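You operate a simulated robot arm through the tools that you are given. There is no shell and no other tool.

The job below is to be done with a simulated two-armed robot. You get a single attempt, and the scene is never put back.

TASK
Lift the yellow strainer cup out and change the wash tray's water.
Fine: cup on the slatted board; drain till empty and shut it; spout over, clean water to cover the floor, tap shut. Set down upright: what you pick out.

The check looks at the end state, three seconds after you hand in, the way a careful person would. Anything else that was tipped, shoved, dropped, spilled or broken makes it a failure. Lids that push on must go on centred and level and be pressed home; caps that screw on are set level and turned clockwise until they are tight.

THE ROBOT
Two 6-joint arms with two-finger parallel grippers on one trunk that stands fixed in place. Base frame: the origin is at the foot of the trunk, x ahead of it, y to its left, z up; the work surface is at about z = 880. Units: mm, rad, N and s.
The left shoulder is at [50, 170, 1252], the right one opposite. Each reaches about 1092 mm from its shoulder. Payload 1.57 kg a hand.
The TCP of each hand is the grasp point between the finger pads, 30 mm short of the fingertips. In the tool frame z runs along the fingers and y along their closing line. Largest opening 80 mm; finger width 17, thickness 12; the body of the gripper, 40 by 82 mm, starts 80 mm behind the TCP.
Orientation is that of the tool frame in the base frame, as a unit quaternion [w, x, y, z]. With the fingers straight down and closing along the base's y, the tool's x points along the base's -x, its y along +y and its z along -z.

THE INTERFACE
- The arms move only by the tool jog_arm. It takes "left_steps", "right_steps" or both (then of equal length, played together; a hand with none holds still); each is a list of rows, each a list of 7 numbers: the turn, a rotation vector about the base's x, y, z in units of 4 degrees (1.0 is 4 degrees), then the shift along the base's x, y, z in units of 25 mm (1.0 is 25 mm), then the opening, from 0 (shut) to 1 (fully open). In form: [[ax, ay, az, dx, dy, dz, grip], ...]. A call has 1 to 20 rows; each row shifts and turns the commanded pose from where the row before left it. A call with a number of a shift or a turn outside -1 to 1 is refused whole. A row lasts 0.2 s, in which the tool goes at most 50 mm and 0.15 rad; a call with a longer step from one row to the next is refused whole, and so is a gripper value outside its range. Where a pose cannot be reached the arm comes as near as it can. A force on the tool above 40 N (or 10 N above the force at the start of the call, whichever is more), or a blocked arm, ends the call early, and 0.2 s more pass. Each finger travels about 45 mm/s and halts on what it meets, pressing with about 25 N; the grip force reading is that of the motor and also rises with nothing between the fingers. The clock runs only during rows and for 0.2 s after the last one: add rows that do not move to give the fingers time. The reply holds the time, the measured pose of the TCP, the force on the tool along the base axes, the opening and the grip force, in the units named above and with some noise, with the torque about the TCP (base axes, N m) and any sound that the robot's microphone picked up.
- Cameras (640 x 400 px; columns grow to the right, rows downward): "scene" is now at [43.2, -21.7, 1813]; the picture's right is [-0.12, -0.99, 0.00], its down [-0.78, 0.10, -0.62] and it looks along [0.62, -0.08, -0.78] (base axes); focal length 353 px, centre (320, 200). "left" rides on the left gripper at [72, 7, -122] in its tool frame; the picture's right is [-0.09, 1.00, 0.00], its down [-0.84, -0.08, -0.54] and it looks along [-0.54, -0.05, 0.84] (tool axes); focal length 238 px, centre (320, 200). "right" rides on the right gripper at [72, -7, -122] in its tool frame; the picture's right is [0.09, 1.00, 0.00], its down [-0.84, 0.08, -0.54] and it looks along [-0.54, 0.05, 0.84] (tool axes); focal length 238 px, centre (320, 200).
- get_image(camera): a new picture of that camera. It takes no simulated time.
- slide_trunk(by): slides the trunk up (or, below 0, down) by that many mm; the arms and the scene camera ride with it, the base frame stays. It gives what a move gives, with no picture.
- head_to(pan, tilt): turns the head with the scene camera to pan (to the left, within 1.501 rad either way) and tilt (down, from -0.506 to 1.204), counted from straight ahead of the robot. It gives what a move gives.
- point_at(camera, pixels): for up to 12 pixels [column, row] of the newest picture of that camera ("zoom" is the newest enlarged one), the place [x, y, z] in the base frame of the surface seen there, good to about 3 mm, but the place of the scene camera against the robot may be out by one fixed shift of up to 18 mm in any direction. It takes no simulated time.
- zoom(camera, box): a new picture of the part [left, top, right, bottom] of that camera's present view, enlarged. It takes no simulated time.
- finish_job(): hands the job in; it is judged then, once.

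Leave the grippers open and the arms clear of the work at the hand-in unless told otherwise.

The tools are called after "Request:" as a command line: name --argument value ..., lists and objects as JSON in quotes. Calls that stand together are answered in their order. jog_arm: Moves the arms, as the interface text tells. Its arguments: {"type":"object","properties":{"left_steps":{"type":"array","items":{"type":"array","items":{"type":"number"}}},"right_steps":{"type":"array","items":{"type":"array","items":{"type":"number"}}}},"required":[]} The other tools are called the same way: slide_trunk (by) slides the trunk up or down; head_to (pan, tilt) turns the head that bears the scene camera; get_image (camera) takes a picture; point_at (camera, pixels) gives the place of the surface under pixels of a picture; zoom (camera, box) takes an enlarged picture of a part of a camera's view; finish_job () hands the job in.

At the start:

```text
time_s: 0.0
left_tool_pos: [678.5, 98.5, 1143.0]
left_ee_rot: [0.001, -0.001, 1.0, -0.001]
left_ft_force: [-1.3, -0.2, -0.6]
left_torque: [0.02, -0.01, -0.01]
left_width: 80.0
left_gripper_force: 0.2
right_tool_pos: [593.8, -429.7, 1142.3]
right_ee_rot: [0.0, 0.0, 1.0, -0.001]
right_ft_force: [0.5, 1.0, 0.3]
right_torque: [-0.01, -0.03, -0.01]
right_width: 80.0
right_gripper_force: 0.0
trunk travel left (down, up): [-867.0, 103.0]
head pan, tilt: [-0.122, 0.902]
```

scene: 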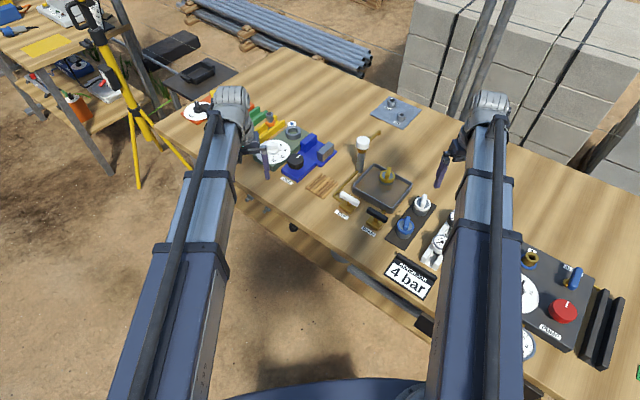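
right: 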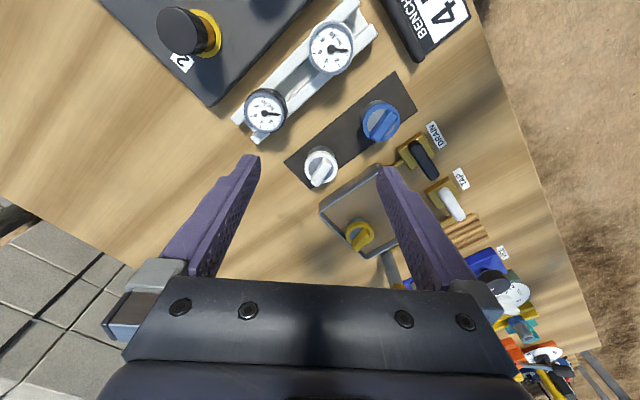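
left: 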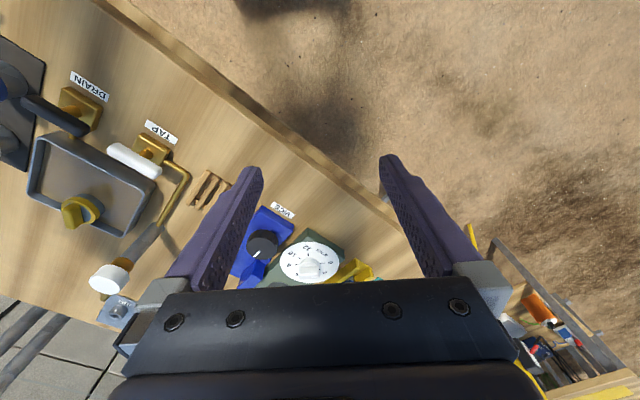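

I see the wash tray around (382,188) in the scene picture, with a yellow cup in it, and a drain valve and a tap valve near it. I'll zoom in for a closer look first.

Request:
zoom --camera "scene" --box '[290, 120, 450, 270]'

Request:
zoom --camera "left" --box '[0, 50, 240, 330]'

Request:
zoom --camera "right" --box '[280, 60, 540, 290]'

```text
2.67 times, centred on (370, 195) of scene
```

zoom: 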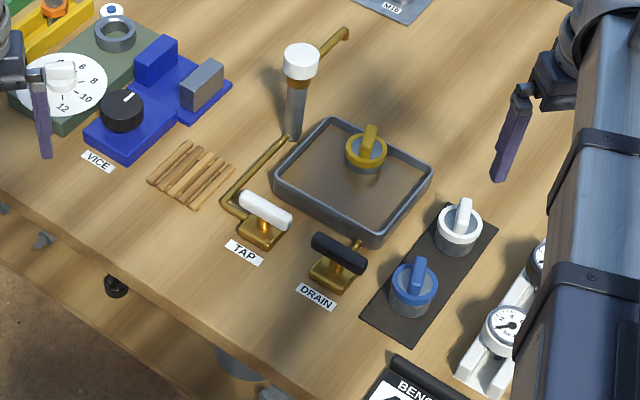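

```text
1.43 times, centred on (120, 190) of left
```

zoom: 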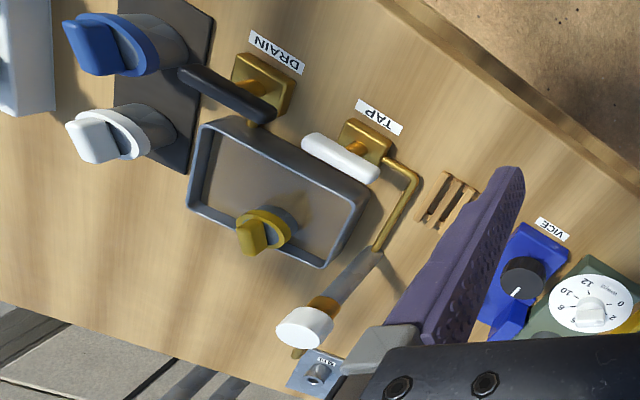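

```text
1.74 times, centred on (410, 175) of right
```

zoom: 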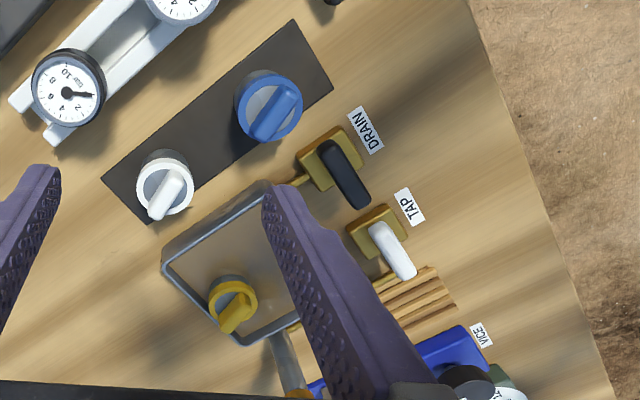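

I can see the cup, tray, tap (white lever), drain (black lever), swivel spout with a white knob, and the slatted board. Next I'll read some 3D points from the left wrist camera, and the scene camera too so I can compare them.

Request:
get_image --camera "left"

Request:
point_at --camera "left" --pixels '[[75, 212], [110, 278], [130, 165], [55, 115], [150, 155], [80, 110], [42, 140], [155, 183], [125, 232], [32, 193], [205, 190], [140, 245]]'

Request:
get_image --camera "scene"

Request:
point_at --camera "scene" --pixels '[[388, 172], [362, 143], [349, 198], [376, 215], [374, 165], [410, 183], [385, 210], [359, 190], [320, 187], [376, 134], [387, 180], [375, 190]]'

```text
taken
```

left: 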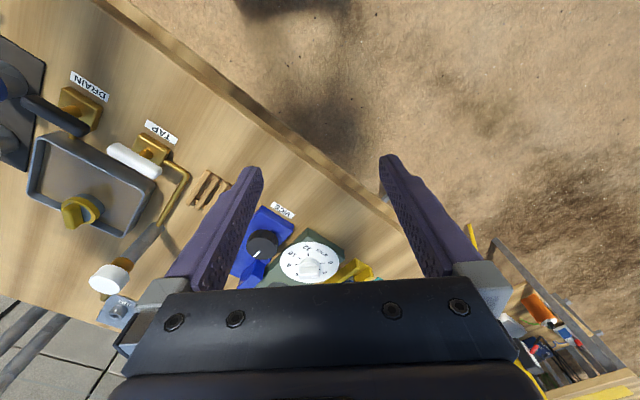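

```text
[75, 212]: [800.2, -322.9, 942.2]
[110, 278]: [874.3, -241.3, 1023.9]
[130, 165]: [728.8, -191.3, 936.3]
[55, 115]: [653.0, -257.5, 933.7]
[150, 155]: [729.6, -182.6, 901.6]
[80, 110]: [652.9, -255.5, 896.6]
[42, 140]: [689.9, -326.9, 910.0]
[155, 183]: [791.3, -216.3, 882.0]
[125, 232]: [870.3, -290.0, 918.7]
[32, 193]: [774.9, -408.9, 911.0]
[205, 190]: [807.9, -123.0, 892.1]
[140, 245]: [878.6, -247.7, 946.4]
```

```text
taken
```

scene: 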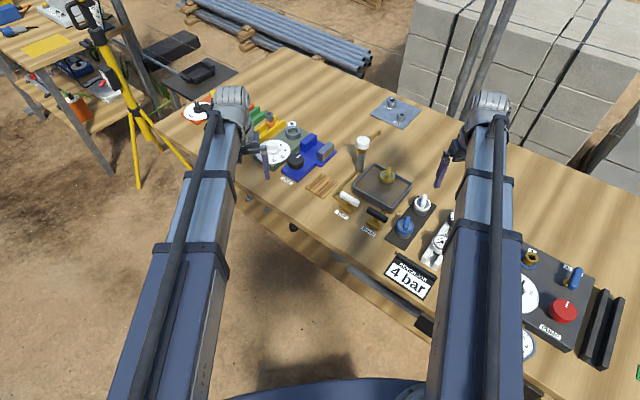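

```text
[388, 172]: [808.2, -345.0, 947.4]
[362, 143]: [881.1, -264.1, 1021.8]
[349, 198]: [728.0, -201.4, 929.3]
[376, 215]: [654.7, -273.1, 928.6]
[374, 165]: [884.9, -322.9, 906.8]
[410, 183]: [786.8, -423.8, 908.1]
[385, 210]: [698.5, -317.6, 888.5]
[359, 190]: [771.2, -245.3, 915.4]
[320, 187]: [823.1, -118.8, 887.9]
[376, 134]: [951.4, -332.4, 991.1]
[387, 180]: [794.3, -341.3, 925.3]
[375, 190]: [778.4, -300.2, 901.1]
```

The wrist camera and scene camera differ by about (7, -18, 0) mm, so I'll rely on the wrist cameras. Now I'll bring the right hand to about (580, -320, 1142), staying high, for a closer view of the tray.

Request:
jog_arm --right_steps '[[0, 0, 0, -0.1, 0.9, 0, 1], [0, 0, 0, -0.1, 0.9, 0, 1], [0, 0, 0, -0.1, 0.9, 0, 1], [0, 0, 0, -0.1, 0.9, 0, 1], [0, 0, 0, -0.1, 0.8, 0, 1], [0, 0, 0, 0, 0, 0, 1]]'

Request:
get_image --camera "right"

```text
time_s: 1.4
left_tool_pos: [679.1, 98.1, 1141.6]
left_ee_rot: [0.0, 0.0, 1.0, -0.001]
left_ft_force: [0.3, 0.5, 0.5]
left_torque: [0.01, 0.01, 0.0]
left_width: 79.9
left_gripper_force: 0.1
right_tool_pos: [581.7, -321.0, 1141.9]
right_ee_rot: [0.0, 0.0, 1.0, 0.0]
right_ft_force: [-0.2, -0.2, -0.6]
right_torque: [0.03, 0.01, 0.02]
right_width: 79.9
right_gripper_force: 0.0
trunk travel left (down, up): [-867.0, 103.0]
head pan, tilt: [-0.122, 0.902]
```

```text
taken
```

right: 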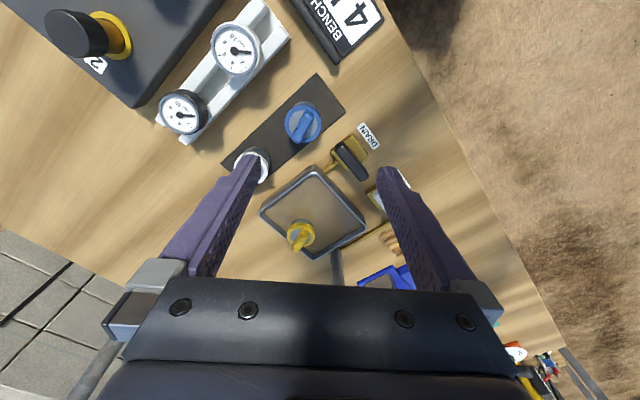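

The tray is now at about (315,210) in the right picture. I'll zoom in on it and on the valves.

Request:
zoom --camera "right" --box '[220, 80, 420, 270]'

Request:
zoom --camera "right" --box '[310, 110, 420, 220]'

```text
2.11 times, centred on (320, 175) of right
```

zoom: 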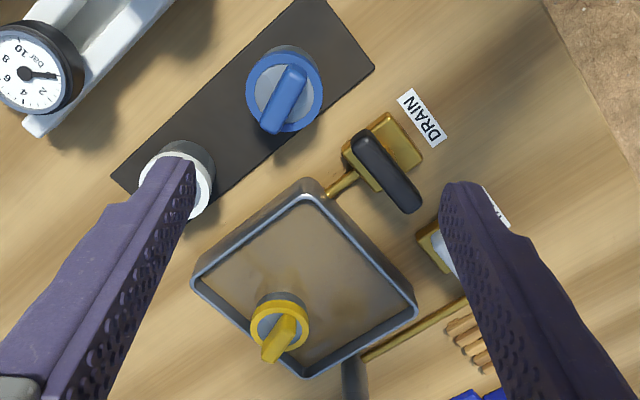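

```text
3.64 times, centred on (365, 165) of right
```

zoom: 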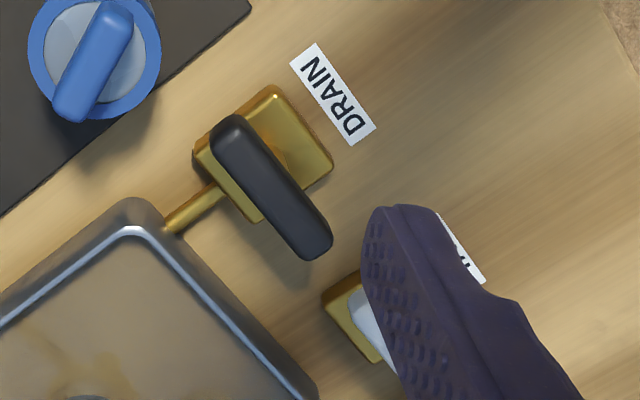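

Both lever bars lie across their pipes, so both valves look shut. Now I'll get 3D points of the drain lever and body, and then of the cup and tray.

Request:
point_at --camera "zoom" --pixels '[[230, 135], [270, 185], [312, 242], [275, 105], [310, 170], [250, 215], [190, 210], [335, 95], [70, 105], [110, 20], [90, 60], [140, 215]]'

Request:
point_at --camera "right" --pixels '[[296, 244], [304, 233], [300, 238], [293, 228], [313, 238], [262, 209], [315, 170], [362, 221], [310, 254], [300, 200], [330, 220], [337, 260]]'

```text
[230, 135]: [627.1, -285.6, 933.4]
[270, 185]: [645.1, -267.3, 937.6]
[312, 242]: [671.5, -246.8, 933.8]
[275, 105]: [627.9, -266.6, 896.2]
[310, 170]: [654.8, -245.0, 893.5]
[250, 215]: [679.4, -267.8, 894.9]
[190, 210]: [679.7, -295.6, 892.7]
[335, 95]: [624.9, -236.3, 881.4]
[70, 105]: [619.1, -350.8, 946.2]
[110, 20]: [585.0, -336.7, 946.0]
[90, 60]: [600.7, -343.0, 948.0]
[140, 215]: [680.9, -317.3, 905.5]
```

```text
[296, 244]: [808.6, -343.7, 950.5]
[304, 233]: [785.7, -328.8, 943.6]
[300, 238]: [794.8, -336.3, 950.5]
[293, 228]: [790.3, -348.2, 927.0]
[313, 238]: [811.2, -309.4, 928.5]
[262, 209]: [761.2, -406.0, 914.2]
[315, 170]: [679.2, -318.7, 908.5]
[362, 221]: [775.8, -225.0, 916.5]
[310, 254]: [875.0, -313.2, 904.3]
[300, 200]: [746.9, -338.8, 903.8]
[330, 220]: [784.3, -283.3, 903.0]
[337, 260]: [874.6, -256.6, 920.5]
```

Tray corners are roughly A(679,-319), B(762,-406), C(875,-313), D(776,-225), and the cup is near (800,-329). I'll move the right hand to about (735,-335,1055) to look at the cup up close, with the fingertips still above everything nearby.

Request:
jog_arm --right_steps '[[0, 0, 0, 0.8, -0.07, -0.4, 1], [0, 0, 0, 0.8, -0.07, -0.4, 1], [0, 0, 0, 0.8, -0.07, -0.4, 1], [0, 0, 0, 0.8, -0.07, -0.4, 1], [0, 0, 0, 0.8, -0.07, -0.4, 1], [0, 0, 0, 0.8, -0.07, -0.4, 1], [0, 0, 0, 0.8, -0.07, -0.4, 1], [0, 0, 0, 0.5, -0.07, -0.4, 1], [0, 0, 0, 0, 0, 0, 1]]'

Request:
get_image --camera "right"

Request:
zoom --camera "right" --box '[240, 120, 400, 270]'

```text
time_s: 3.4
left_tool_pos: [678.9, 97.7, 1141.1]
left_ee_rot: [0.0, 0.0, 1.0, -0.001]
left_ft_force: [-0.1, -0.4, 0.1]
left_torque: [-0.01, 0.03, 0.03]
left_width: 80.1
left_gripper_force: 0.1
right_tool_pos: [733.1, -333.4, 1142.5]
right_ee_rot: [0.0, 0.0, 1.0, 0.0]
right_ft_force: [-0.3, 0.5, 0.7]
right_torque: [0.0, 0.0, 0.0]
right_width: 79.8
right_gripper_force: 0.1
right hand out of reach, approached as far as the arm can: row 1, 2, 3, 4, 5, 6, 7, 8
trunk travel left (down, up): [-867.0, 103.0]
head pan, tilt: [-0.122, 0.902]
```

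```text
taken
```

right: 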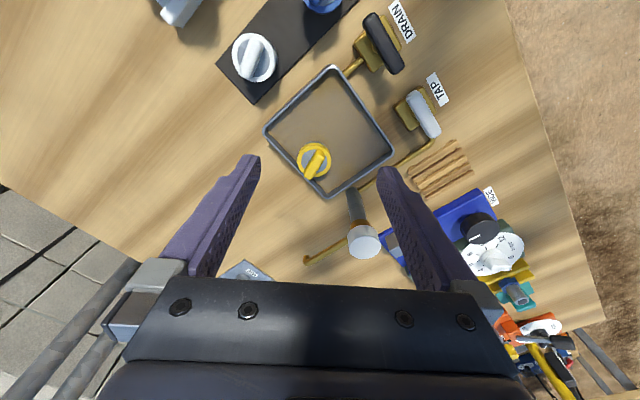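

```text
2.67 times, centred on (320, 195) of right
```

zoom: 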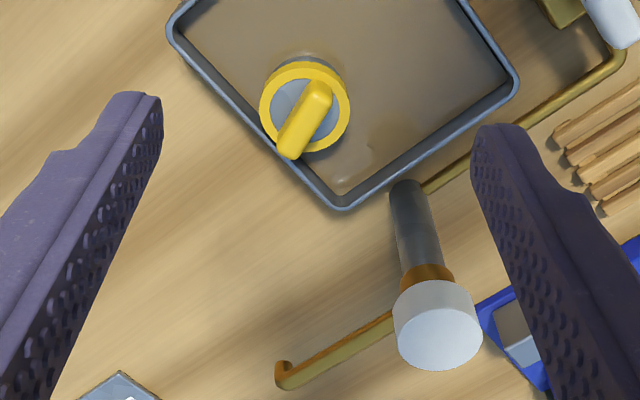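

The hand reached x=733, y=-333 but stayed at z=1142, and every row was reported out of reach downward. I'll test one small downward row to understand the limit.

Request:
jog_arm --right_steps '[[0, 0, 0, 0, 0, -0.4, 1], [0, 0, 0, 0, 0, 0, 1]]'

```text
time_s: 4.0
left_tool_pos: [678.8, 98.6, 1142.4]
left_ee_rot: [0.001, -0.001, 1.0, -0.001]
left_ft_force: [0.4, 0.3, -1.0]
left_torque: [-0.02, 0.04, 0.01]
left_width: 79.9
left_gripper_force: 0.0
right_tool_pos: [733.9, -334.4, 1142.0]
right_ee_rot: [0.0, 0.0, 1.0, 0.0]
right_ft_force: [-1.0, 0.0, 0.4]
right_torque: [-0.01, 0.02, 0.03]
right_width: 80.2
right_gripper_force: 0.0
right hand out of reach, approached as far as the arm can: row 1
trunk travel left (down, up): [-867.0, 103.0]
head pan, tilt: [-0.122, 0.902]
```

The hand appears to have a lower limit of z=1142 at this trunk height, so the trunk has to come down. Because the arms ride with it, I'll first raise both hands by 240 mm, and draw the left hand back a little, before sliding down.

Request:
jog_arm --right_steps '[[0, 0, 0, 0, 0, 1, 1], [0, 0, 0, 0, 0, 1, 1], [0, 0, 0, 0, 0, 1, 1], [0, 0, 0, 0, 0, 1, 1], [0, 0, 0, 0, 0, 1, 1], [0, 0, 0, 0, 0, 1, 1], [0, 0, 0, 0, 0, 1, 1], [0, 0, 0, 0, 0, 1, 1], [0, 0, 0, 0, 0, 1, 1], [0, 0, 0, 0, 0, 0.6, 1], [0, 0, 0, 0, 0, 0, 1]]' --left_steps '[[0, 0, 0, -0.4, 0.2, 1, 1], [0, 0, 0, -0.4, 0.2, 1, 1], [0, 0, 0, -0.4, 0.2, 1, 1], [0, 0, 0, -0.4, 0.2, 1, 1], [0, 0, 0, -0.4, 0.2, 1, 1], [0, 0, 0, -0.4, 0.2, 1, 1], [0, 0, 0, -0.4, 0.2, 1, 1], [0, 0, 0, -0.4, 0.2, 1, 1], [0, 0, 0, -0.4, 0.2, 1, 1], [0, 0, 0, -0.4, 0.2, 0.6, 1], [0, 0, 0, 0, 0, 0, 1]]'

Request:
get_image --camera "scene"

```text
time_s: 6.4
left_tool_pos: [579.7, 147.8, 1142.9]
left_ee_rot: [0.0, 0.0, 1.0, -0.001]
left_ft_force: [-0.1, -0.1, 0.5]
left_torque: [0.03, 0.0, 0.03]
left_width: 79.9
left_gripper_force: 0.1
left hand out of reach, approached as far as the arm can: row 1, 2, 3, 4, 5, 6, 7, 8, 9, 10
right_tool_pos: [733.9, -333.0, 1141.7]
right_ee_rot: [0.001, 0.0, 1.0, -0.001]
right_ft_force: [-0.6, -1.4, 0.1]
right_torque: [-0.03, 0.03, -0.03]
right_width: 80.1
right_gripper_force: 0.1
right hand out of reach, approached as far as the arm can: row 1, 2, 3, 4, 5, 6, 7, 8, 9, 10
trunk travel left (down, up): [-867.0, 103.0]
head pan, tilt: [-0.122, 0.902]
```

```text
taken
```

scene: 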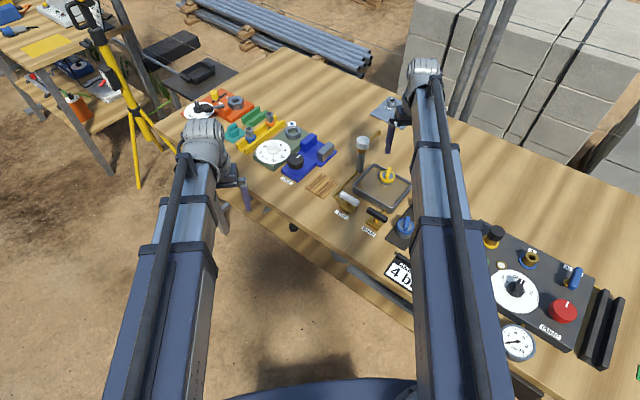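

The hands move freely in x and y, but z only follows the trunk, so I'll do all vertical moves with the trunk slide. The left hand is now off the bench, in front of its edge. I'll check the heights of the tall things under the right boom (sign, panel, gauges) before going down.

Request:
point_at --camera "scene" --pixels '[[400, 276], [405, 226], [495, 232], [530, 257], [572, 276], [563, 310], [517, 340], [362, 143], [404, 262], [445, 250], [427, 68], [435, 200]]'

Request:
zoom --camera "scene" --box '[160, 80, 320, 220]'

```text
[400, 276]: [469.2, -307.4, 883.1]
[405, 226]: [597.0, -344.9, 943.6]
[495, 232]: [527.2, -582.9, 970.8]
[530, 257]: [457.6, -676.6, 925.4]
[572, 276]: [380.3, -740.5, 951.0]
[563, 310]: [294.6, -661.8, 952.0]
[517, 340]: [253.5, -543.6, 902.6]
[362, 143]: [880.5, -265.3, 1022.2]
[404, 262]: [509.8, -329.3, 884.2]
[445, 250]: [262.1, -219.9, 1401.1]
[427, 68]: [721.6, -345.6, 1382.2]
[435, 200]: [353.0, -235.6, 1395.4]
```

```text
2.86 times, centred on (240, 150) of scene
```

zoom: 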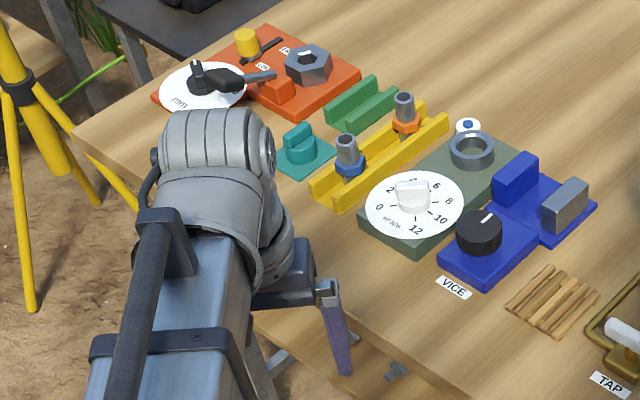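

The boom top is at about z=1395, far above everything on the bench (at most about 970, and the spout knob at 1024). I'll slide the trunk down 70 mm, leaving fingertips at about 1042, and look at the cup closely.

Request:
slide_trunk --by -70

Request:
get_image --camera "right"

Request:
zoom --camera "right" --box '[250, 50, 390, 190]'

```text
time_s: 7.5
left_tool_pos: [578.6, 147.6, 1072.7]
left_ee_rot: [-0.001, 0.0, 1.0, -0.001]
left_ft_force: [-0.1, -0.3, -0.3]
left_torque: [0.01, 0.04, -0.03]
left_width: 80.2
left_gripper_force: 0.0
right_tool_pos: [733.9, -334.8, 1071.8]
right_ee_rot: [0.0, 0.0, 1.0, 0.0]
right_ft_force: [-0.4, -0.1, -0.3]
right_torque: [0.0, -0.01, 0.04]
right_width: 80.0
right_gripper_force: 0.0
trunk travel left (down, up): [-797.0, 173.0]
head pan, tilt: [-0.122, 0.902]
```

```text
taken
```

right: 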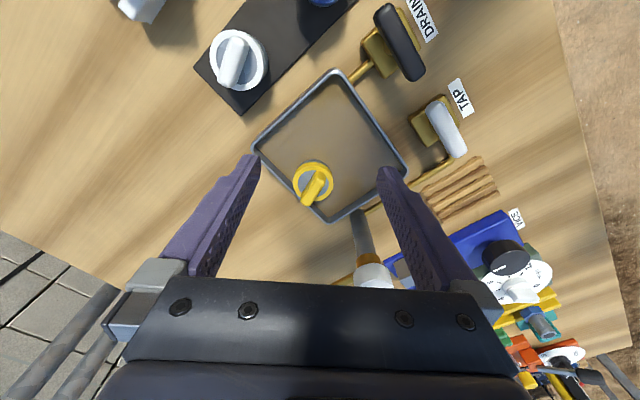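

```text
2.86 times, centred on (320, 120) of right
```

zoom: 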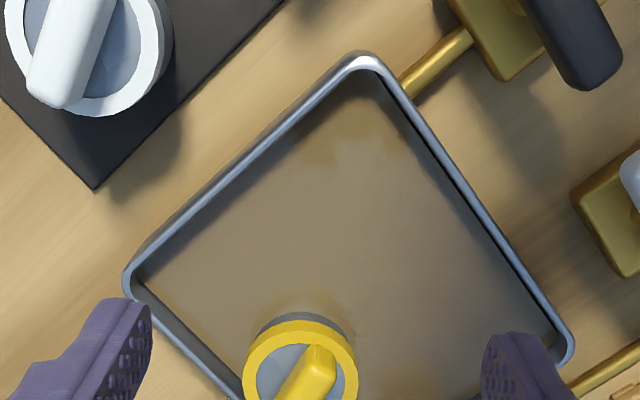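

Now I'll zoom tightly on the cup at about (315,183), and on the tap and slatted board near (455,150).

Request:
zoom --camera "right" --box '[280, 150, 350, 220]'

Request:
point_at --camera "zoom" --pixels '[[260, 470], [290, 420], [340, 310], [370, 260], [320, 350], [180, 250], [430, 200], [280, 330], [400, 330], [120, 300], [480, 250], [300, 110]]'

Request:
zoom --camera "right" --box '[380, 70, 510, 220]'

```text
5.71 times, centred on (315, 185) of right
```

zoom: 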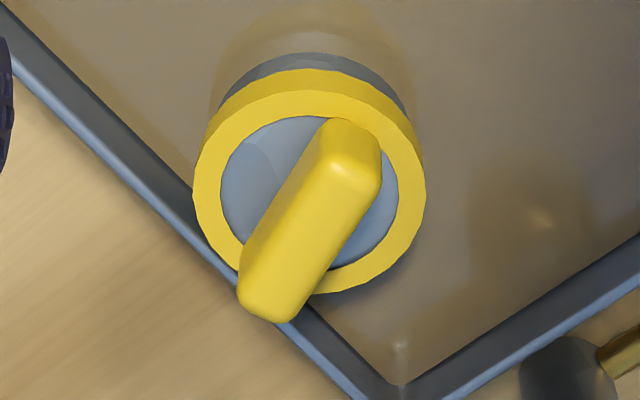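

```text
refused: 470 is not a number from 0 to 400
```

```text
2.67 times, centred on (445, 145) of right
```

zoom: 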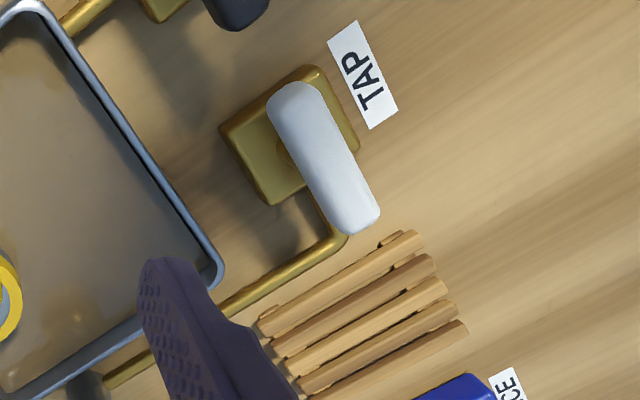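

I'll read the tap and slatted board points from this zoom.

Request:
point_at --camera "zoom" --pixels '[[295, 105], [325, 160], [355, 210], [320, 80], [235, 130], [275, 195], [350, 150], [415, 240], [465, 330], [270, 315], [435, 285], [340, 240]]'

Request:
zoom --camera "right" --box '[280, 150, 350, 220]'

Request:
point_at --camera "zoom" --pixels '[[262, 300], [345, 150], [305, 225], [280, 210], [335, 245], [215, 160], [405, 140], [220, 230], [400, 230], [310, 90], [245, 190], [380, 210]]'

```text
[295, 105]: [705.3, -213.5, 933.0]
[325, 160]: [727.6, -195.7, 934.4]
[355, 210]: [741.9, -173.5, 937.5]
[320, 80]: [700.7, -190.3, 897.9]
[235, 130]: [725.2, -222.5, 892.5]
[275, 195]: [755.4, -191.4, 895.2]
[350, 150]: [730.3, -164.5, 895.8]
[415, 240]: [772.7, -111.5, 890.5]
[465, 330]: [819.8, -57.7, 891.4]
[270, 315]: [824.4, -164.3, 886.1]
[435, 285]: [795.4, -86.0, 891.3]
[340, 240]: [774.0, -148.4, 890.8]
```

```text
5.71 times, centred on (315, 185) of right
```

zoom: 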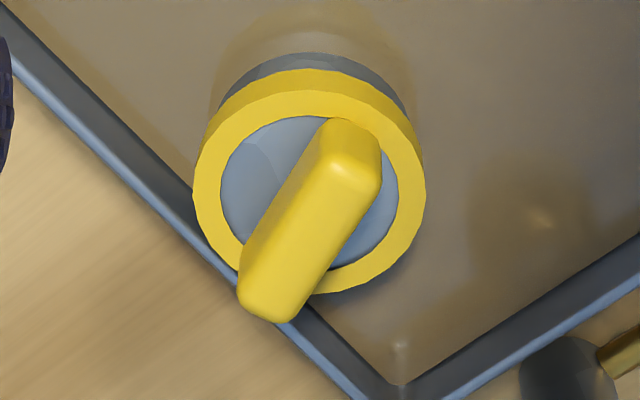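

```text
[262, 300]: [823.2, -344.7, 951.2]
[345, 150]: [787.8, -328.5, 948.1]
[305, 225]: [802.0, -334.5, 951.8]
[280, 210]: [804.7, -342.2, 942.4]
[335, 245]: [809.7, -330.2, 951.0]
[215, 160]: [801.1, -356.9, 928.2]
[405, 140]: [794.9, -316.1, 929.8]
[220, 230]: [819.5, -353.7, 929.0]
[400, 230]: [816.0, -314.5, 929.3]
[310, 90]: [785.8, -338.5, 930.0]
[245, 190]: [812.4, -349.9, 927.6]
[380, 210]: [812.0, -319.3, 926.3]
```

The cup's fin centre is at about (804,-337), top z≈951, along a direction of about -23°, and the rim is at z≈929 with a radius of about 26 mm. The board centre is about (822,-111), z=891. I'll move the right hand over the fin and turn it -23° at the present height so the fingers straddle the fin's thickness.

Request:
jog_arm --right_steps '[[0, 0, -0.96, 0.47, -0.015, 0, 1], [0, 0, -0.96, 0.47, -0.015, 0, 1], [0, 0, -0.96, 0.47, -0.015, 0, 1], [0, 0, -0.96, 0.47, -0.015, 0, 1], [0, 0, -0.96, 0.47, -0.015, 0, 1], [0, 0, -0.96, 0.47, -0.015, 0, 1], [0, 0, 0, 0, 0, 0, 1]]'

Request:
get_image --camera "right"

Request:
zoom --camera "right" --box '[230, 60, 410, 190]'

```text
time_s: 9.1
left_tool_pos: [579.0, 147.0, 1071.9]
left_ee_rot: [0.001, 0.0, 1.0, -0.001]
left_ft_force: [0.1, -0.5, -0.1]
left_torque: [0.0, -0.01, -0.02]
left_width: 80.1
left_gripper_force: 0.1
right_tool_pos: [804.8, -335.1, 1072.0]
right_ee_rot: [0.0, 0.2, 0.98, 0.0]
right_ft_force: [-0.2, 0.8, 0.8]
right_torque: [-0.01, 0.01, 0.05]
right_width: 80.1
right_gripper_force: 0.1
trunk travel left (down, up): [-797.0, 173.0]
head pan, tilt: [-0.122, 0.902]
```

```text
taken
```

right: 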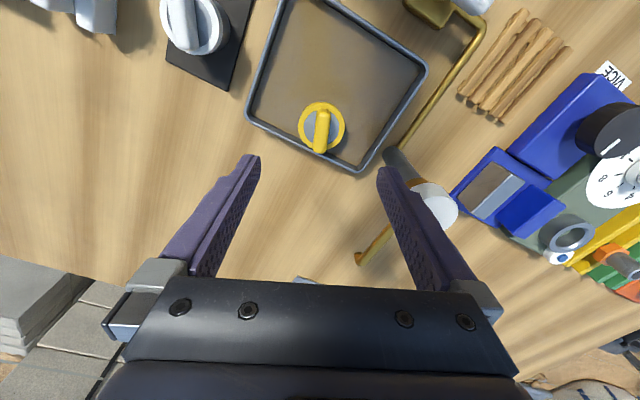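

```text
3.08 times, centred on (320, 125) of right
```

zoom: 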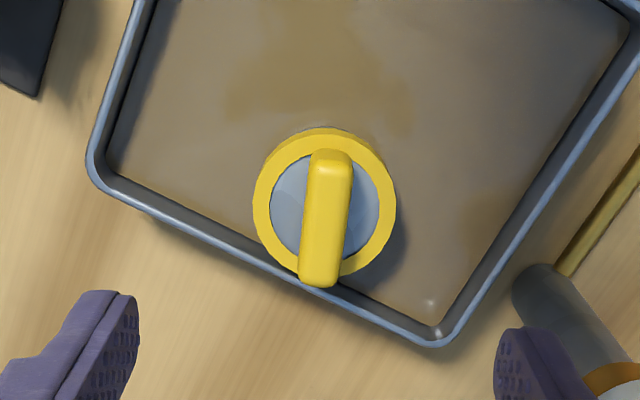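

The fin now runs vertically in the picture between the fingers. My calculation puts its centre at about (807,-334.5), so I'll shift 2 mm in x, then lower the trunk 80 mm and check again.

Request:
jog_arm --right_steps '[[0, 0, 0, 0.08, 0.01, 0, 1], [0, 0, 0, 0, 0, 0, 1]]'

Request:
slide_trunk --by -75

Request:
get_image --camera "right"

Request:
get_image --camera "scene"

```text
time_s: 9.7
left_tool_pos: [579.2, 147.2, 1072.5]
left_ee_rot: [0.0, -0.001, 1.0, -0.001]
left_ft_force: [-0.4, 0.4, 0.4]
left_torque: [0.0, 0.0, 0.0]
left_width: 79.9
left_gripper_force: 0.0
right_tool_pos: [806.7, -336.5, 1071.8]
right_ee_rot: [0.0, 0.199, 0.98, -0.001]
right_ft_force: [-0.1, -0.3, 0.1]
right_torque: [0.02, 0.02, 0.01]
right_width: 79.9
right_gripper_force: 0.1
trunk travel left (down, up): [-797.0, 173.0]
head pan, tilt: [-0.122, 0.902]
```

```text
time_s: 10.8
left_tool_pos: [578.8, 147.0, 997.5]
left_ee_rot: [0.0, -0.001, 1.0, 0.0]
left_ft_force: [0.1, 0.5, 0.7]
left_torque: [0.0, -0.01, 0.0]
left_width: 80.1
left_gripper_force: 0.2
right_tool_pos: [806.7, -335.5, 997.4]
right_ee_rot: [0.0, 0.199, 0.98, 0.0]
right_ft_force: [-0.4, 0.4, 0.9]
right_torque: [0.0, -0.01, 0.02]
right_width: 80.0
right_gripper_force: 0.1
trunk travel left (down, up): [-722.0, 248.0]
head pan, tilt: [-0.122, 0.902]
```

```text
taken
```

right: 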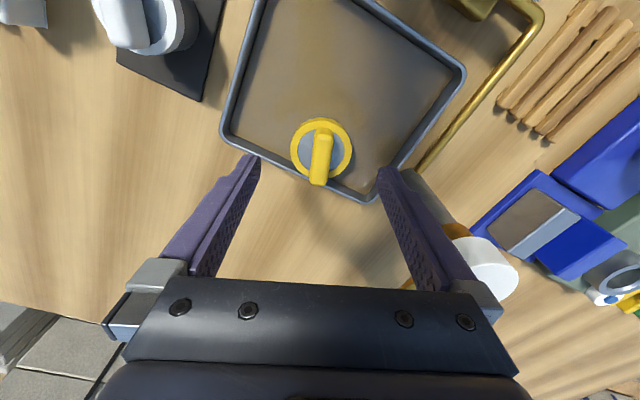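

```text
taken
```

scene: 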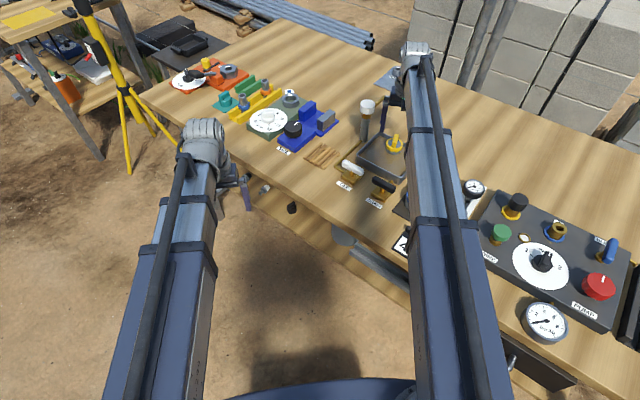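

The fin centre shows at about (321,158), exactly where I'd expect it straight below the TCP. I'll lower 34 mm more, to TCP z≈963 with tips at about 933, just above the cup's rim.

Request:
slide_trunk --by -34

Request:
get_image --camera "right"

Request:
zoom --camera "right" --box '[230, 120, 410, 250]'

```text
time_s: 11.6
left_tool_pos: [579.2, 147.5, 963.1]
left_ee_rot: [0.0, 0.0, 1.0, -0.001]
left_ft_force: [0.3, -0.2, -0.1]
left_torque: [0.02, -0.02, 0.0]
left_width: 79.9
left_gripper_force: 0.2
right_tool_pos: [806.7, -335.5, 963.9]
right_ee_rot: [0.0, 0.2, 0.98, 0.0]
right_ft_force: [0.6, -0.3, -0.5]
right_torque: [-0.02, 0.01, 0.01]
right_width: 79.8
right_gripper_force: 0.1
trunk travel left (down, up): [-688.0, 282.0]
head pan, tilt: [-0.122, 0.902]
```

```text
taken
```

right: 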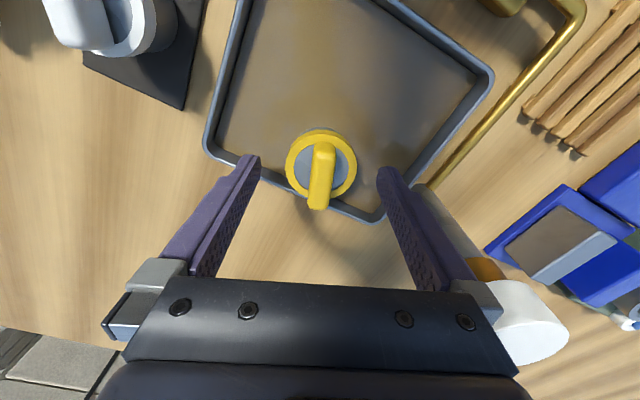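

```text
3.08 times, centred on (320, 185) of right
```

zoom: 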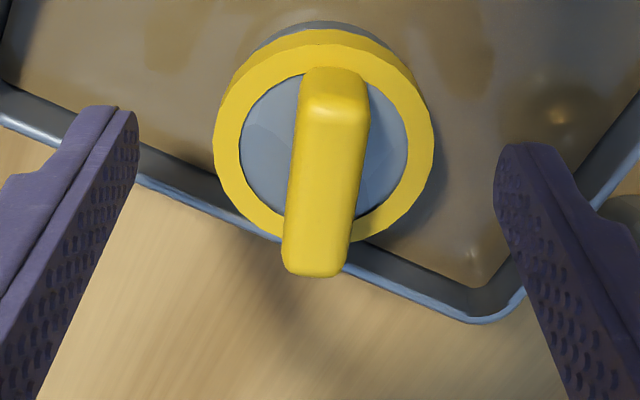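

The fingers straddle the fin cleanly. I'll close the right gripper with non-moving rows to give the fingers time.

Request:
jog_arm --right_steps '[[0, 0, 0, 0, 0, 0, 0], [0, 0, 0, 0, 0, 0, 0], [0, 0, 0, 0, 0, 0, 0], [0, 0, 0, 0, 0, 0, 0], [0, 0, 0, 0, 0, 0, 0], [0, 0, 0, 0, 0, 0, 0], [0, 0, 0, 0, 0, 0, 0]]'

Request:
zoom --camera "right" --box '[230, 120, 410, 250]'

```text
time_s: 13.2
left_tool_pos: [579.3, 147.8, 963.4]
left_ee_rot: [0.001, -0.001, 1.0, -0.001]
left_ft_force: [0.2, -0.2, -0.1]
left_torque: [0.01, -0.01, 0.01]
left_width: 80.0
left_gripper_force: 0.1
right_tool_pos: [808.6, -336.2, 962.7]
right_ee_rot: [0.0, 0.2, 0.98, 0.001]
right_ft_force: [0.2, -0.1, 0.3]
right_torque: [0.03, -0.03, 0.0]
right_width: 14.2
right_gripper_force: 24.8
trunk travel left (down, up): [-688.0, 282.0]
head pan, tilt: [-0.122, 0.902]
```

```text
3.08 times, centred on (320, 185) of right
```

zoom: 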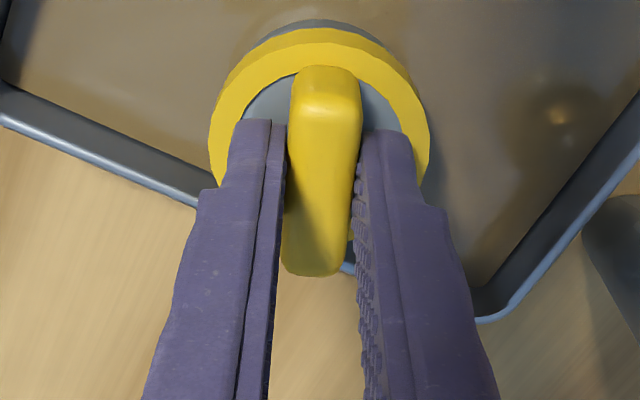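

The fin is gripped: width 14.2 mm, force 24.8 N. I'll lift 25 mm and check the grip.

Request:
slide_trunk --by 25

Request:
get_image --camera "right"

Request:
zoom --camera "right" --box '[230, 120, 410, 250]'

```text
time_s: 13.9
left_tool_pos: [578.3, 148.4, 989.5]
left_ee_rot: [0.0, 0.0, 1.0, 0.0]
left_ft_force: [0.4, -1.0, -0.3]
left_torque: [-0.02, -0.01, -0.01]
left_width: 80.1
left_gripper_force: 0.1
right_tool_pos: [807.5, -335.5, 987.4]
right_ee_rot: [0.0, 0.199, 0.98, 0.0]
right_ft_force: [-0.9, 0.1, -1.2]
right_torque: [0.01, 0.0, 0.0]
right_width: 14.5
right_gripper_force: 25.2
trunk travel left (down, up): [-713.0, 257.0]
head pan, tilt: [-0.122, 0.902]
```

```text
taken
```

right: 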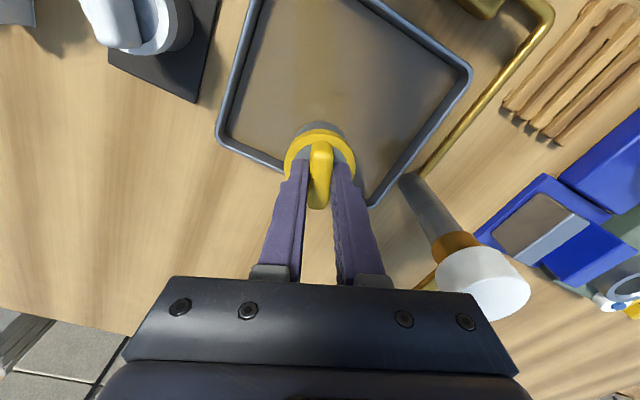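

```text
3.08 times, centred on (320, 185) of right
```

zoom: 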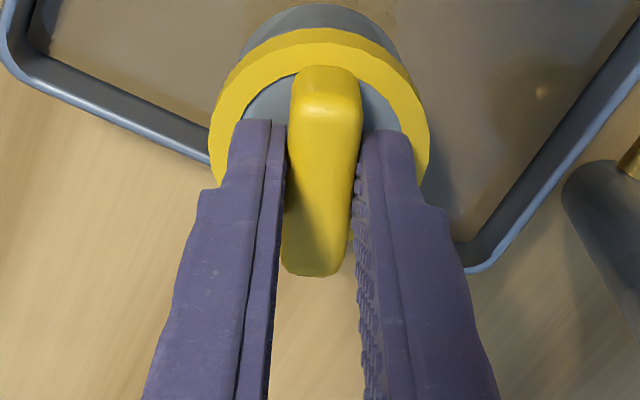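

The cup comes up with the fin held firm (14.5 mm). I'll raise it 40 mm more and hold it over the tray for a few seconds so it can drip out, then look.

Request:
slide_trunk --by 40

Request:
jog_arm --right_steps '[[0, 0, 0, 0, 0, 0, 0], [0, 0, 0, 0, 0, 0, 0], [0, 0, 0, 0, 0, 0, 0], [0, 0, 0, 0, 0, 0, 0], [0, 0, 0, 0, 0, 0, 0], [0, 0, 0, 0, 0, 0, 0], [0, 0, 0, 0, 0, 0, 0], [0, 0, 0, 0, 0, 0, 0], [0, 0, 0, 0, 0, 0, 0], [0, 0, 0, 0, 0, 0, 0], [0, 0, 0, 0, 0, 0, 0], [0, 0, 0, 0, 0, 0, 0], [0, 0, 0, 0, 0, 0, 0], [0, 0, 0, 0, 0, 0, 0], [0, 0, 0, 0, 0, 0, 0], [0, 0, 0, 0, 0, 0, 0]]'

Request:
zoom --camera "scene" --box '[320, 60, 460, 200]'

Request:
get_image --camera "right"

```text
time_s: 14.7
left_tool_pos: [578.8, 147.9, 1028.3]
left_ee_rot: [0.0, -0.001, 1.0, -0.001]
left_ft_force: [0.2, 0.3, 0.1]
left_torque: [0.02, 0.0, 0.01]
left_width: 80.0
left_gripper_force: 0.1
right_tool_pos: [807.0, -336.6, 1028.0]
right_ee_rot: [0.0, 0.2, 0.98, 0.0]
right_ft_force: [-0.2, 0.9, -1.7]
right_torque: [0.04, 0.01, -0.03]
right_width: 14.3
right_gripper_force: 25.1
trunk travel left (down, up): [-753.0, 217.0]
head pan, tilt: [-0.122, 0.902]
```

```text
time_s: 18.1
left_tool_pos: [578.1, 147.1, 1029.1]
left_ee_rot: [0.0, -0.001, 1.0, -0.001]
left_ft_force: [0.2, 0.1, -0.2]
left_torque: [0.01, -0.01, -0.01]
left_width: 79.9
left_gripper_force: 0.0
right_tool_pos: [807.2, -336.3, 1027.7]
right_ee_rot: [0.0, 0.199, 0.98, 0.0]
right_ft_force: [-0.6, 0.8, -2.3]
right_torque: [0.02, -0.01, 0.02]
right_width: 14.4
right_gripper_force: 25.3
trunk travel left (down, up): [-753.0, 217.0]
head pan, tilt: [-0.122, 0.902]
```

```text
2.86 times, centred on (390, 130) of scene
```

zoom: 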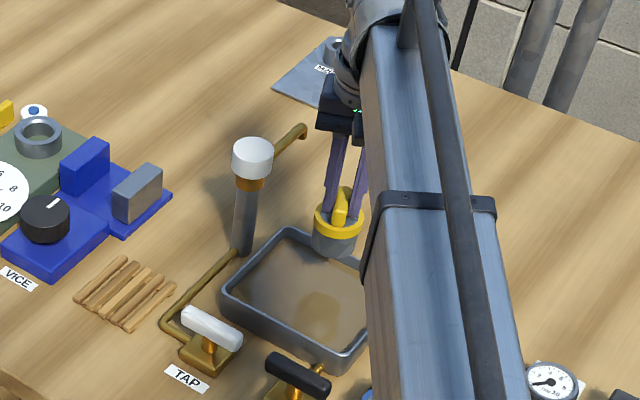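

```text
taken
```

right: 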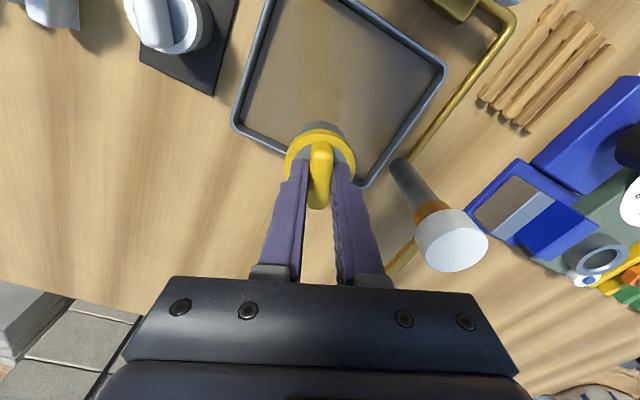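

The cup hangs level and no drip is visible. I'll measure the slatted board and the vice next to it from this wrist view.

Request:
zoom --camera "right" --box '[440, 0, 640, 140]'

Request:
point_at --camera "right" --pixels '[[481, 97], [525, 128], [556, 5], [610, 45], [546, 65], [522, 48], [575, 35], [520, 165], [548, 193], [480, 220], [500, 110], [445, 230]]'

```text
2.86 times, centred on (540, 70) of right
```

zoom: 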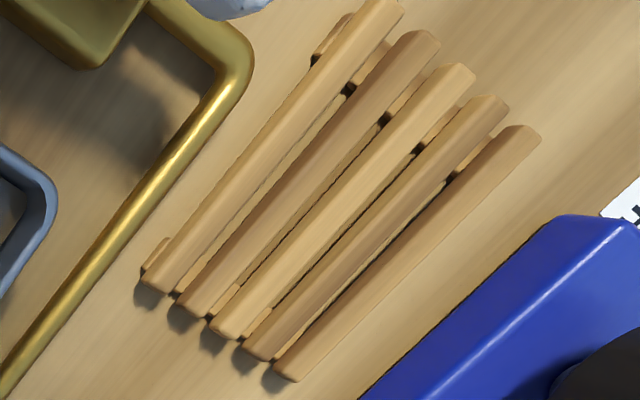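

```text
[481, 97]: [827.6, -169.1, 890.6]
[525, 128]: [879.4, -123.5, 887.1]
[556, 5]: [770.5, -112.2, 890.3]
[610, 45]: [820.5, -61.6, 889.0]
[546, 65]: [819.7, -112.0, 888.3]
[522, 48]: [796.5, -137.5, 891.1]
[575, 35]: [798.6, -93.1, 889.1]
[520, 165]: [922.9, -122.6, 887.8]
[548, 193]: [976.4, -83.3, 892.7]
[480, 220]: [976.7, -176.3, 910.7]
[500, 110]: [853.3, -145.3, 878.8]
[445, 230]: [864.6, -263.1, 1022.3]
```

The board's centre is about (822,-114), top z≈890. I'll raise 85 mm so the cup bottom is at about 1035, above the spout knob, and then go around the spout on the robot side to above the board.

Request:
slide_trunk --by 85

Request:
jog_arm --right_steps '[[0, 0, 0, -0.26, 0.77, 0, 0], [0, 0, 0, -0.26, 0.77, 0, 0], [0, 0, 0, -0.26, 0.77, 0, 0], [0, 0, 0, -0.26, 0.77, 0, 0], [0, 0, 0, -0.26, 0.77, 0, 0], [0, 0, 0, 0.27, 0.72, 0, 0], [0, 0, 0, 0.27, 0.72, 0, 0], [0, 0, 0, 0.27, 0.72, 0, 0], [0, 0, 0, 0.27, 0.72, 0, 0], [0, 0, 0, 0.27, 0.72, 0, 0], [0, 0, 0, 0.27, 0.72, 0, 0], [0, 0, 0, 0.27, 0.72, 0, 0], [0, 0, 0, 0, 0, 0, 0], [0, 0, 0, 0, 0, 0, 0]]'

Request:
get_image --camera "right"

Request:
get_image --camera "scene"

```text
time_s: 19.3
left_tool_pos: [580.1, 146.5, 1113.8]
left_ee_rot: [0.0, 0.001, 1.0, -0.001]
left_ft_force: [0.1, -0.2, 0.6]
left_torque: [0.02, -0.05, -0.02]
left_width: 80.0
left_gripper_force: 0.0
right_tool_pos: [806.4, -334.8, 1113.0]
right_ee_rot: [0.0, 0.199, 0.98, 0.0]
right_ft_force: [0.1, 0.3, -1.2]
right_torque: [-0.03, 0.0, -0.01]
right_width: 14.4
right_gripper_force: 25.2
trunk travel left (down, up): [-838.0, 132.0]
head pan, tilt: [-0.122, 0.902]
```

```text
time_s: 22.3
left_tool_pos: [579.5, 147.4, 1113.6]
left_ee_rot: [0.0, 0.001, 1.0, 0.0]
left_ft_force: [0.2, -0.1, -0.6]
left_torque: [-0.01, 0.01, -0.03]
left_width: 79.9
left_gripper_force: 0.1
right_tool_pos: [823.2, -113.6, 1113.3]
right_ee_rot: [0.001, 0.2, 0.98, -0.001]
right_ft_force: [-0.4, -0.3, -1.8]
right_torque: [-0.02, 0.01, 0.0]
right_width: 14.4
right_gripper_force: 25.6
trunk travel left (down, up): [-838.0, 132.0]
head pan, tilt: [-0.122, 0.902]
```

```text
taken
```

right: 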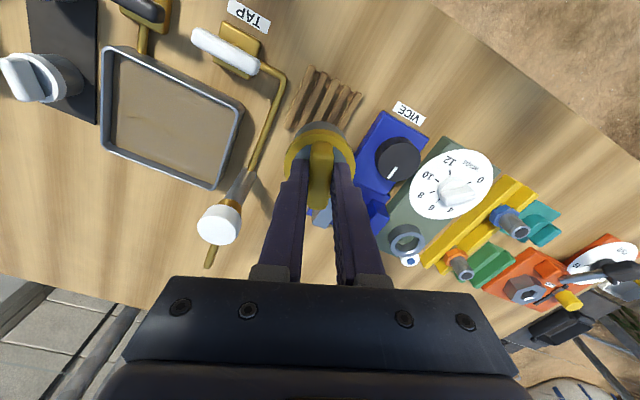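

```text
taken
```

scene: 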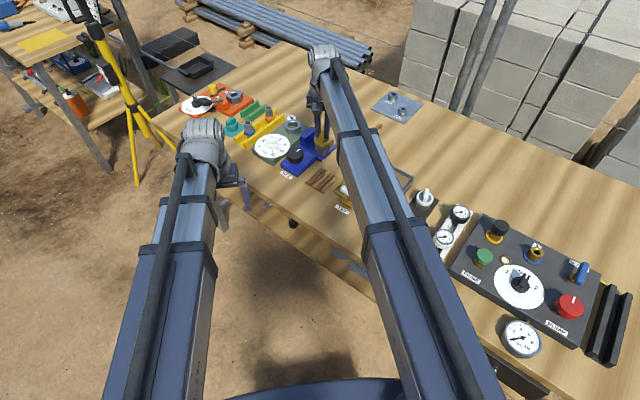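

The cup is above the board. I'll check the heights of the vice parts near the landing spot before I lower.

Request:
point_at --camera "right" --pixels '[[398, 155], [374, 212], [375, 150], [322, 212], [295, 110], [315, 75], [360, 95], [345, 120], [330, 95], [310, 215], [405, 235], [365, 175]]'

Request:
zoom --camera "right" --box '[260, 50, 440, 250]'

```text
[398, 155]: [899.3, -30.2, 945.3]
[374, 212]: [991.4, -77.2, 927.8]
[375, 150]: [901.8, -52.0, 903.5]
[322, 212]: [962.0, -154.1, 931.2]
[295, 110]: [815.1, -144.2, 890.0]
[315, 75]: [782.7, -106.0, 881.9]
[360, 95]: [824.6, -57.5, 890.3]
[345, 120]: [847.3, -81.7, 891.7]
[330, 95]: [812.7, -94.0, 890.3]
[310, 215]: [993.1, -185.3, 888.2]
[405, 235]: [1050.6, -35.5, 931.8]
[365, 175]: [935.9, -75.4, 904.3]
```

```text
2.00 times, centred on (350, 150) of right
```

zoom: 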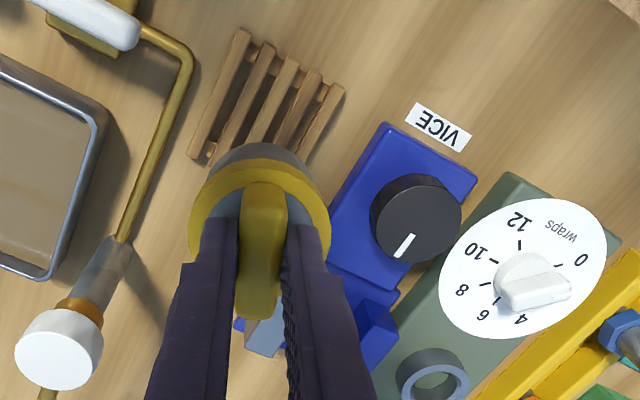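

The surroundings are clear. I'll lower 125 mm, to TCP z≈988 with the cup bottom about 18 mm above the slats, and check the alignment.

Request:
slide_trunk --by -125

Request:
get_image --camera "right"

Request:
zoom --camera "right" --box '[220, 50, 420, 230]'

Request:
zoom --camera "scene" --box '[260, 80, 400, 220]'

```text
time_s: 23.9
left_tool_pos: [578.5, 147.3, 987.6]
left_ee_rot: [0.0, -0.001, 1.0, -0.002]
left_ft_force: [0.7, 0.0, 0.7]
left_torque: [-0.03, -0.03, 0.0]
left_width: 79.8
left_gripper_force: 0.0
right_tool_pos: [822.2, -113.0, 988.8]
right_ee_rot: [-0.001, 0.199, 0.98, 0.0]
right_ft_force: [0.0, 0.5, -1.0]
right_torque: [0.0, 0.0, 0.0]
right_width: 14.4
right_gripper_force: 25.3
trunk travel left (down, up): [-713.0, 257.0]
head pan, tilt: [-0.122, 0.902]
```

```text
taken
```

right: 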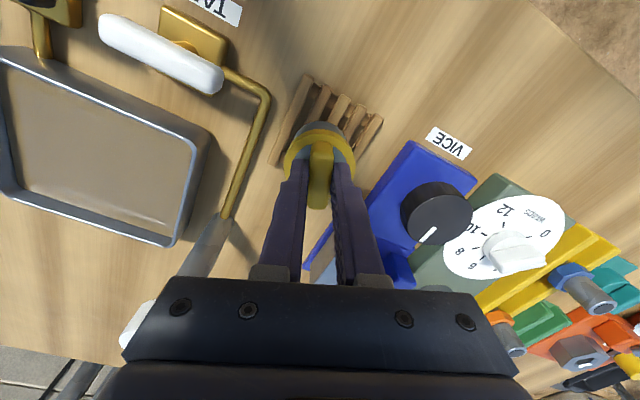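

```text
2.22 times, centred on (320, 140) of right
```

zoom: 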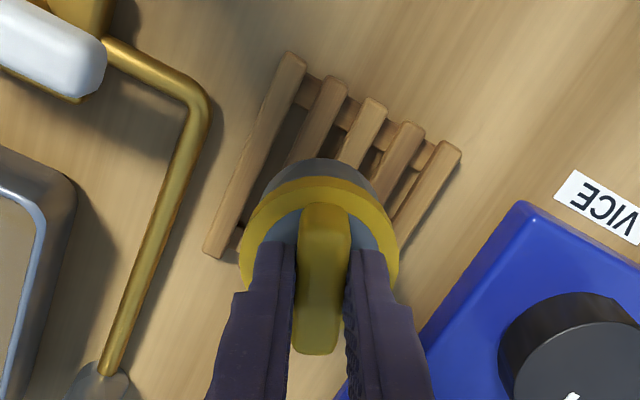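

```text
2.86 times, centred on (330, 150) of scene
```

zoom: 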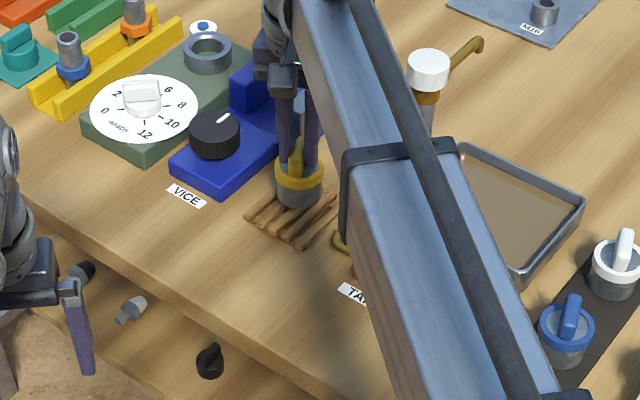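

Projecting straight down, the cup would land a few mm short of the board's centre, which this view puts at about (826,-112). I'll nudge +4 mm in x and +1 mm in y, then lower 12 mm.

Request:
jog_arm --right_steps '[[0, 0, 0, 0.15, 0.05, 0, 0], [0, 0, 0, 0, 0, 0, 0]]'

Request:
slide_trunk --by -13

Request:
slide_trunk --by -3

```text
time_s: 24.5
left_tool_pos: [578.5, 147.4, 988.9]
left_ee_rot: [0.0, 0.0, 1.0, -0.001]
left_ft_force: [-0.1, -0.4, 0.2]
left_torque: [0.02, 0.02, 0.0]
left_width: 79.9
left_gripper_force: 0.2
right_tool_pos: [826.2, -112.8, 988.3]
right_ee_rot: [0.0, 0.2, 0.98, 0.0]
right_ft_force: [0.4, 0.1, -1.1]
right_torque: [0.02, 0.01, 0.03]
right_width: 14.2
right_gripper_force: 24.9
trunk travel left (down, up): [-713.0, 257.0]
head pan, tilt: [-0.122, 0.902]
```

```text
time_s: 25.1
left_tool_pos: [578.7, 146.7, 975.0]
left_ee_rot: [0.0, 0.0, 1.0, -0.001]
left_ft_force: [0.3, 0.5, -0.9]
left_torque: [0.0, 0.02, -0.02]
left_width: 80.2
left_gripper_force: 0.0
right_tool_pos: [825.8, -112.3, 976.0]
right_ee_rot: [0.0, 0.199, 0.98, 0.0]
right_ft_force: [-0.4, 0.4, -0.9]
right_torque: [-0.02, 0.05, 0.0]
right_width: 14.4
right_gripper_force: 24.8
trunk travel left (down, up): [-700.0, 270.0]
head pan, tilt: [-0.122, 0.902]
```

```text
time_s: 25.6
left_tool_pos: [577.8, 147.7, 973.0]
left_ee_rot: [0.0, 0.0, 1.0, -0.001]
left_ft_force: [0.3, 1.4, 0.4]
left_torque: [0.01, 0.0, -0.01]
left_width: 80.1
left_gripper_force: 0.0
right_tool_pos: [826.0, -112.6, 971.5]
right_ee_rot: [0.0, 0.199, 0.98, -0.001]
right_ft_force: [0.0, -0.1, -0.5]
right_torque: [0.03, 0.01, 0.0]
right_width: 14.1
right_gripper_force: 24.7
trunk travel left (down, up): [-697.0, 273.0]
head pan, tilt: [-0.122, 0.902]
```

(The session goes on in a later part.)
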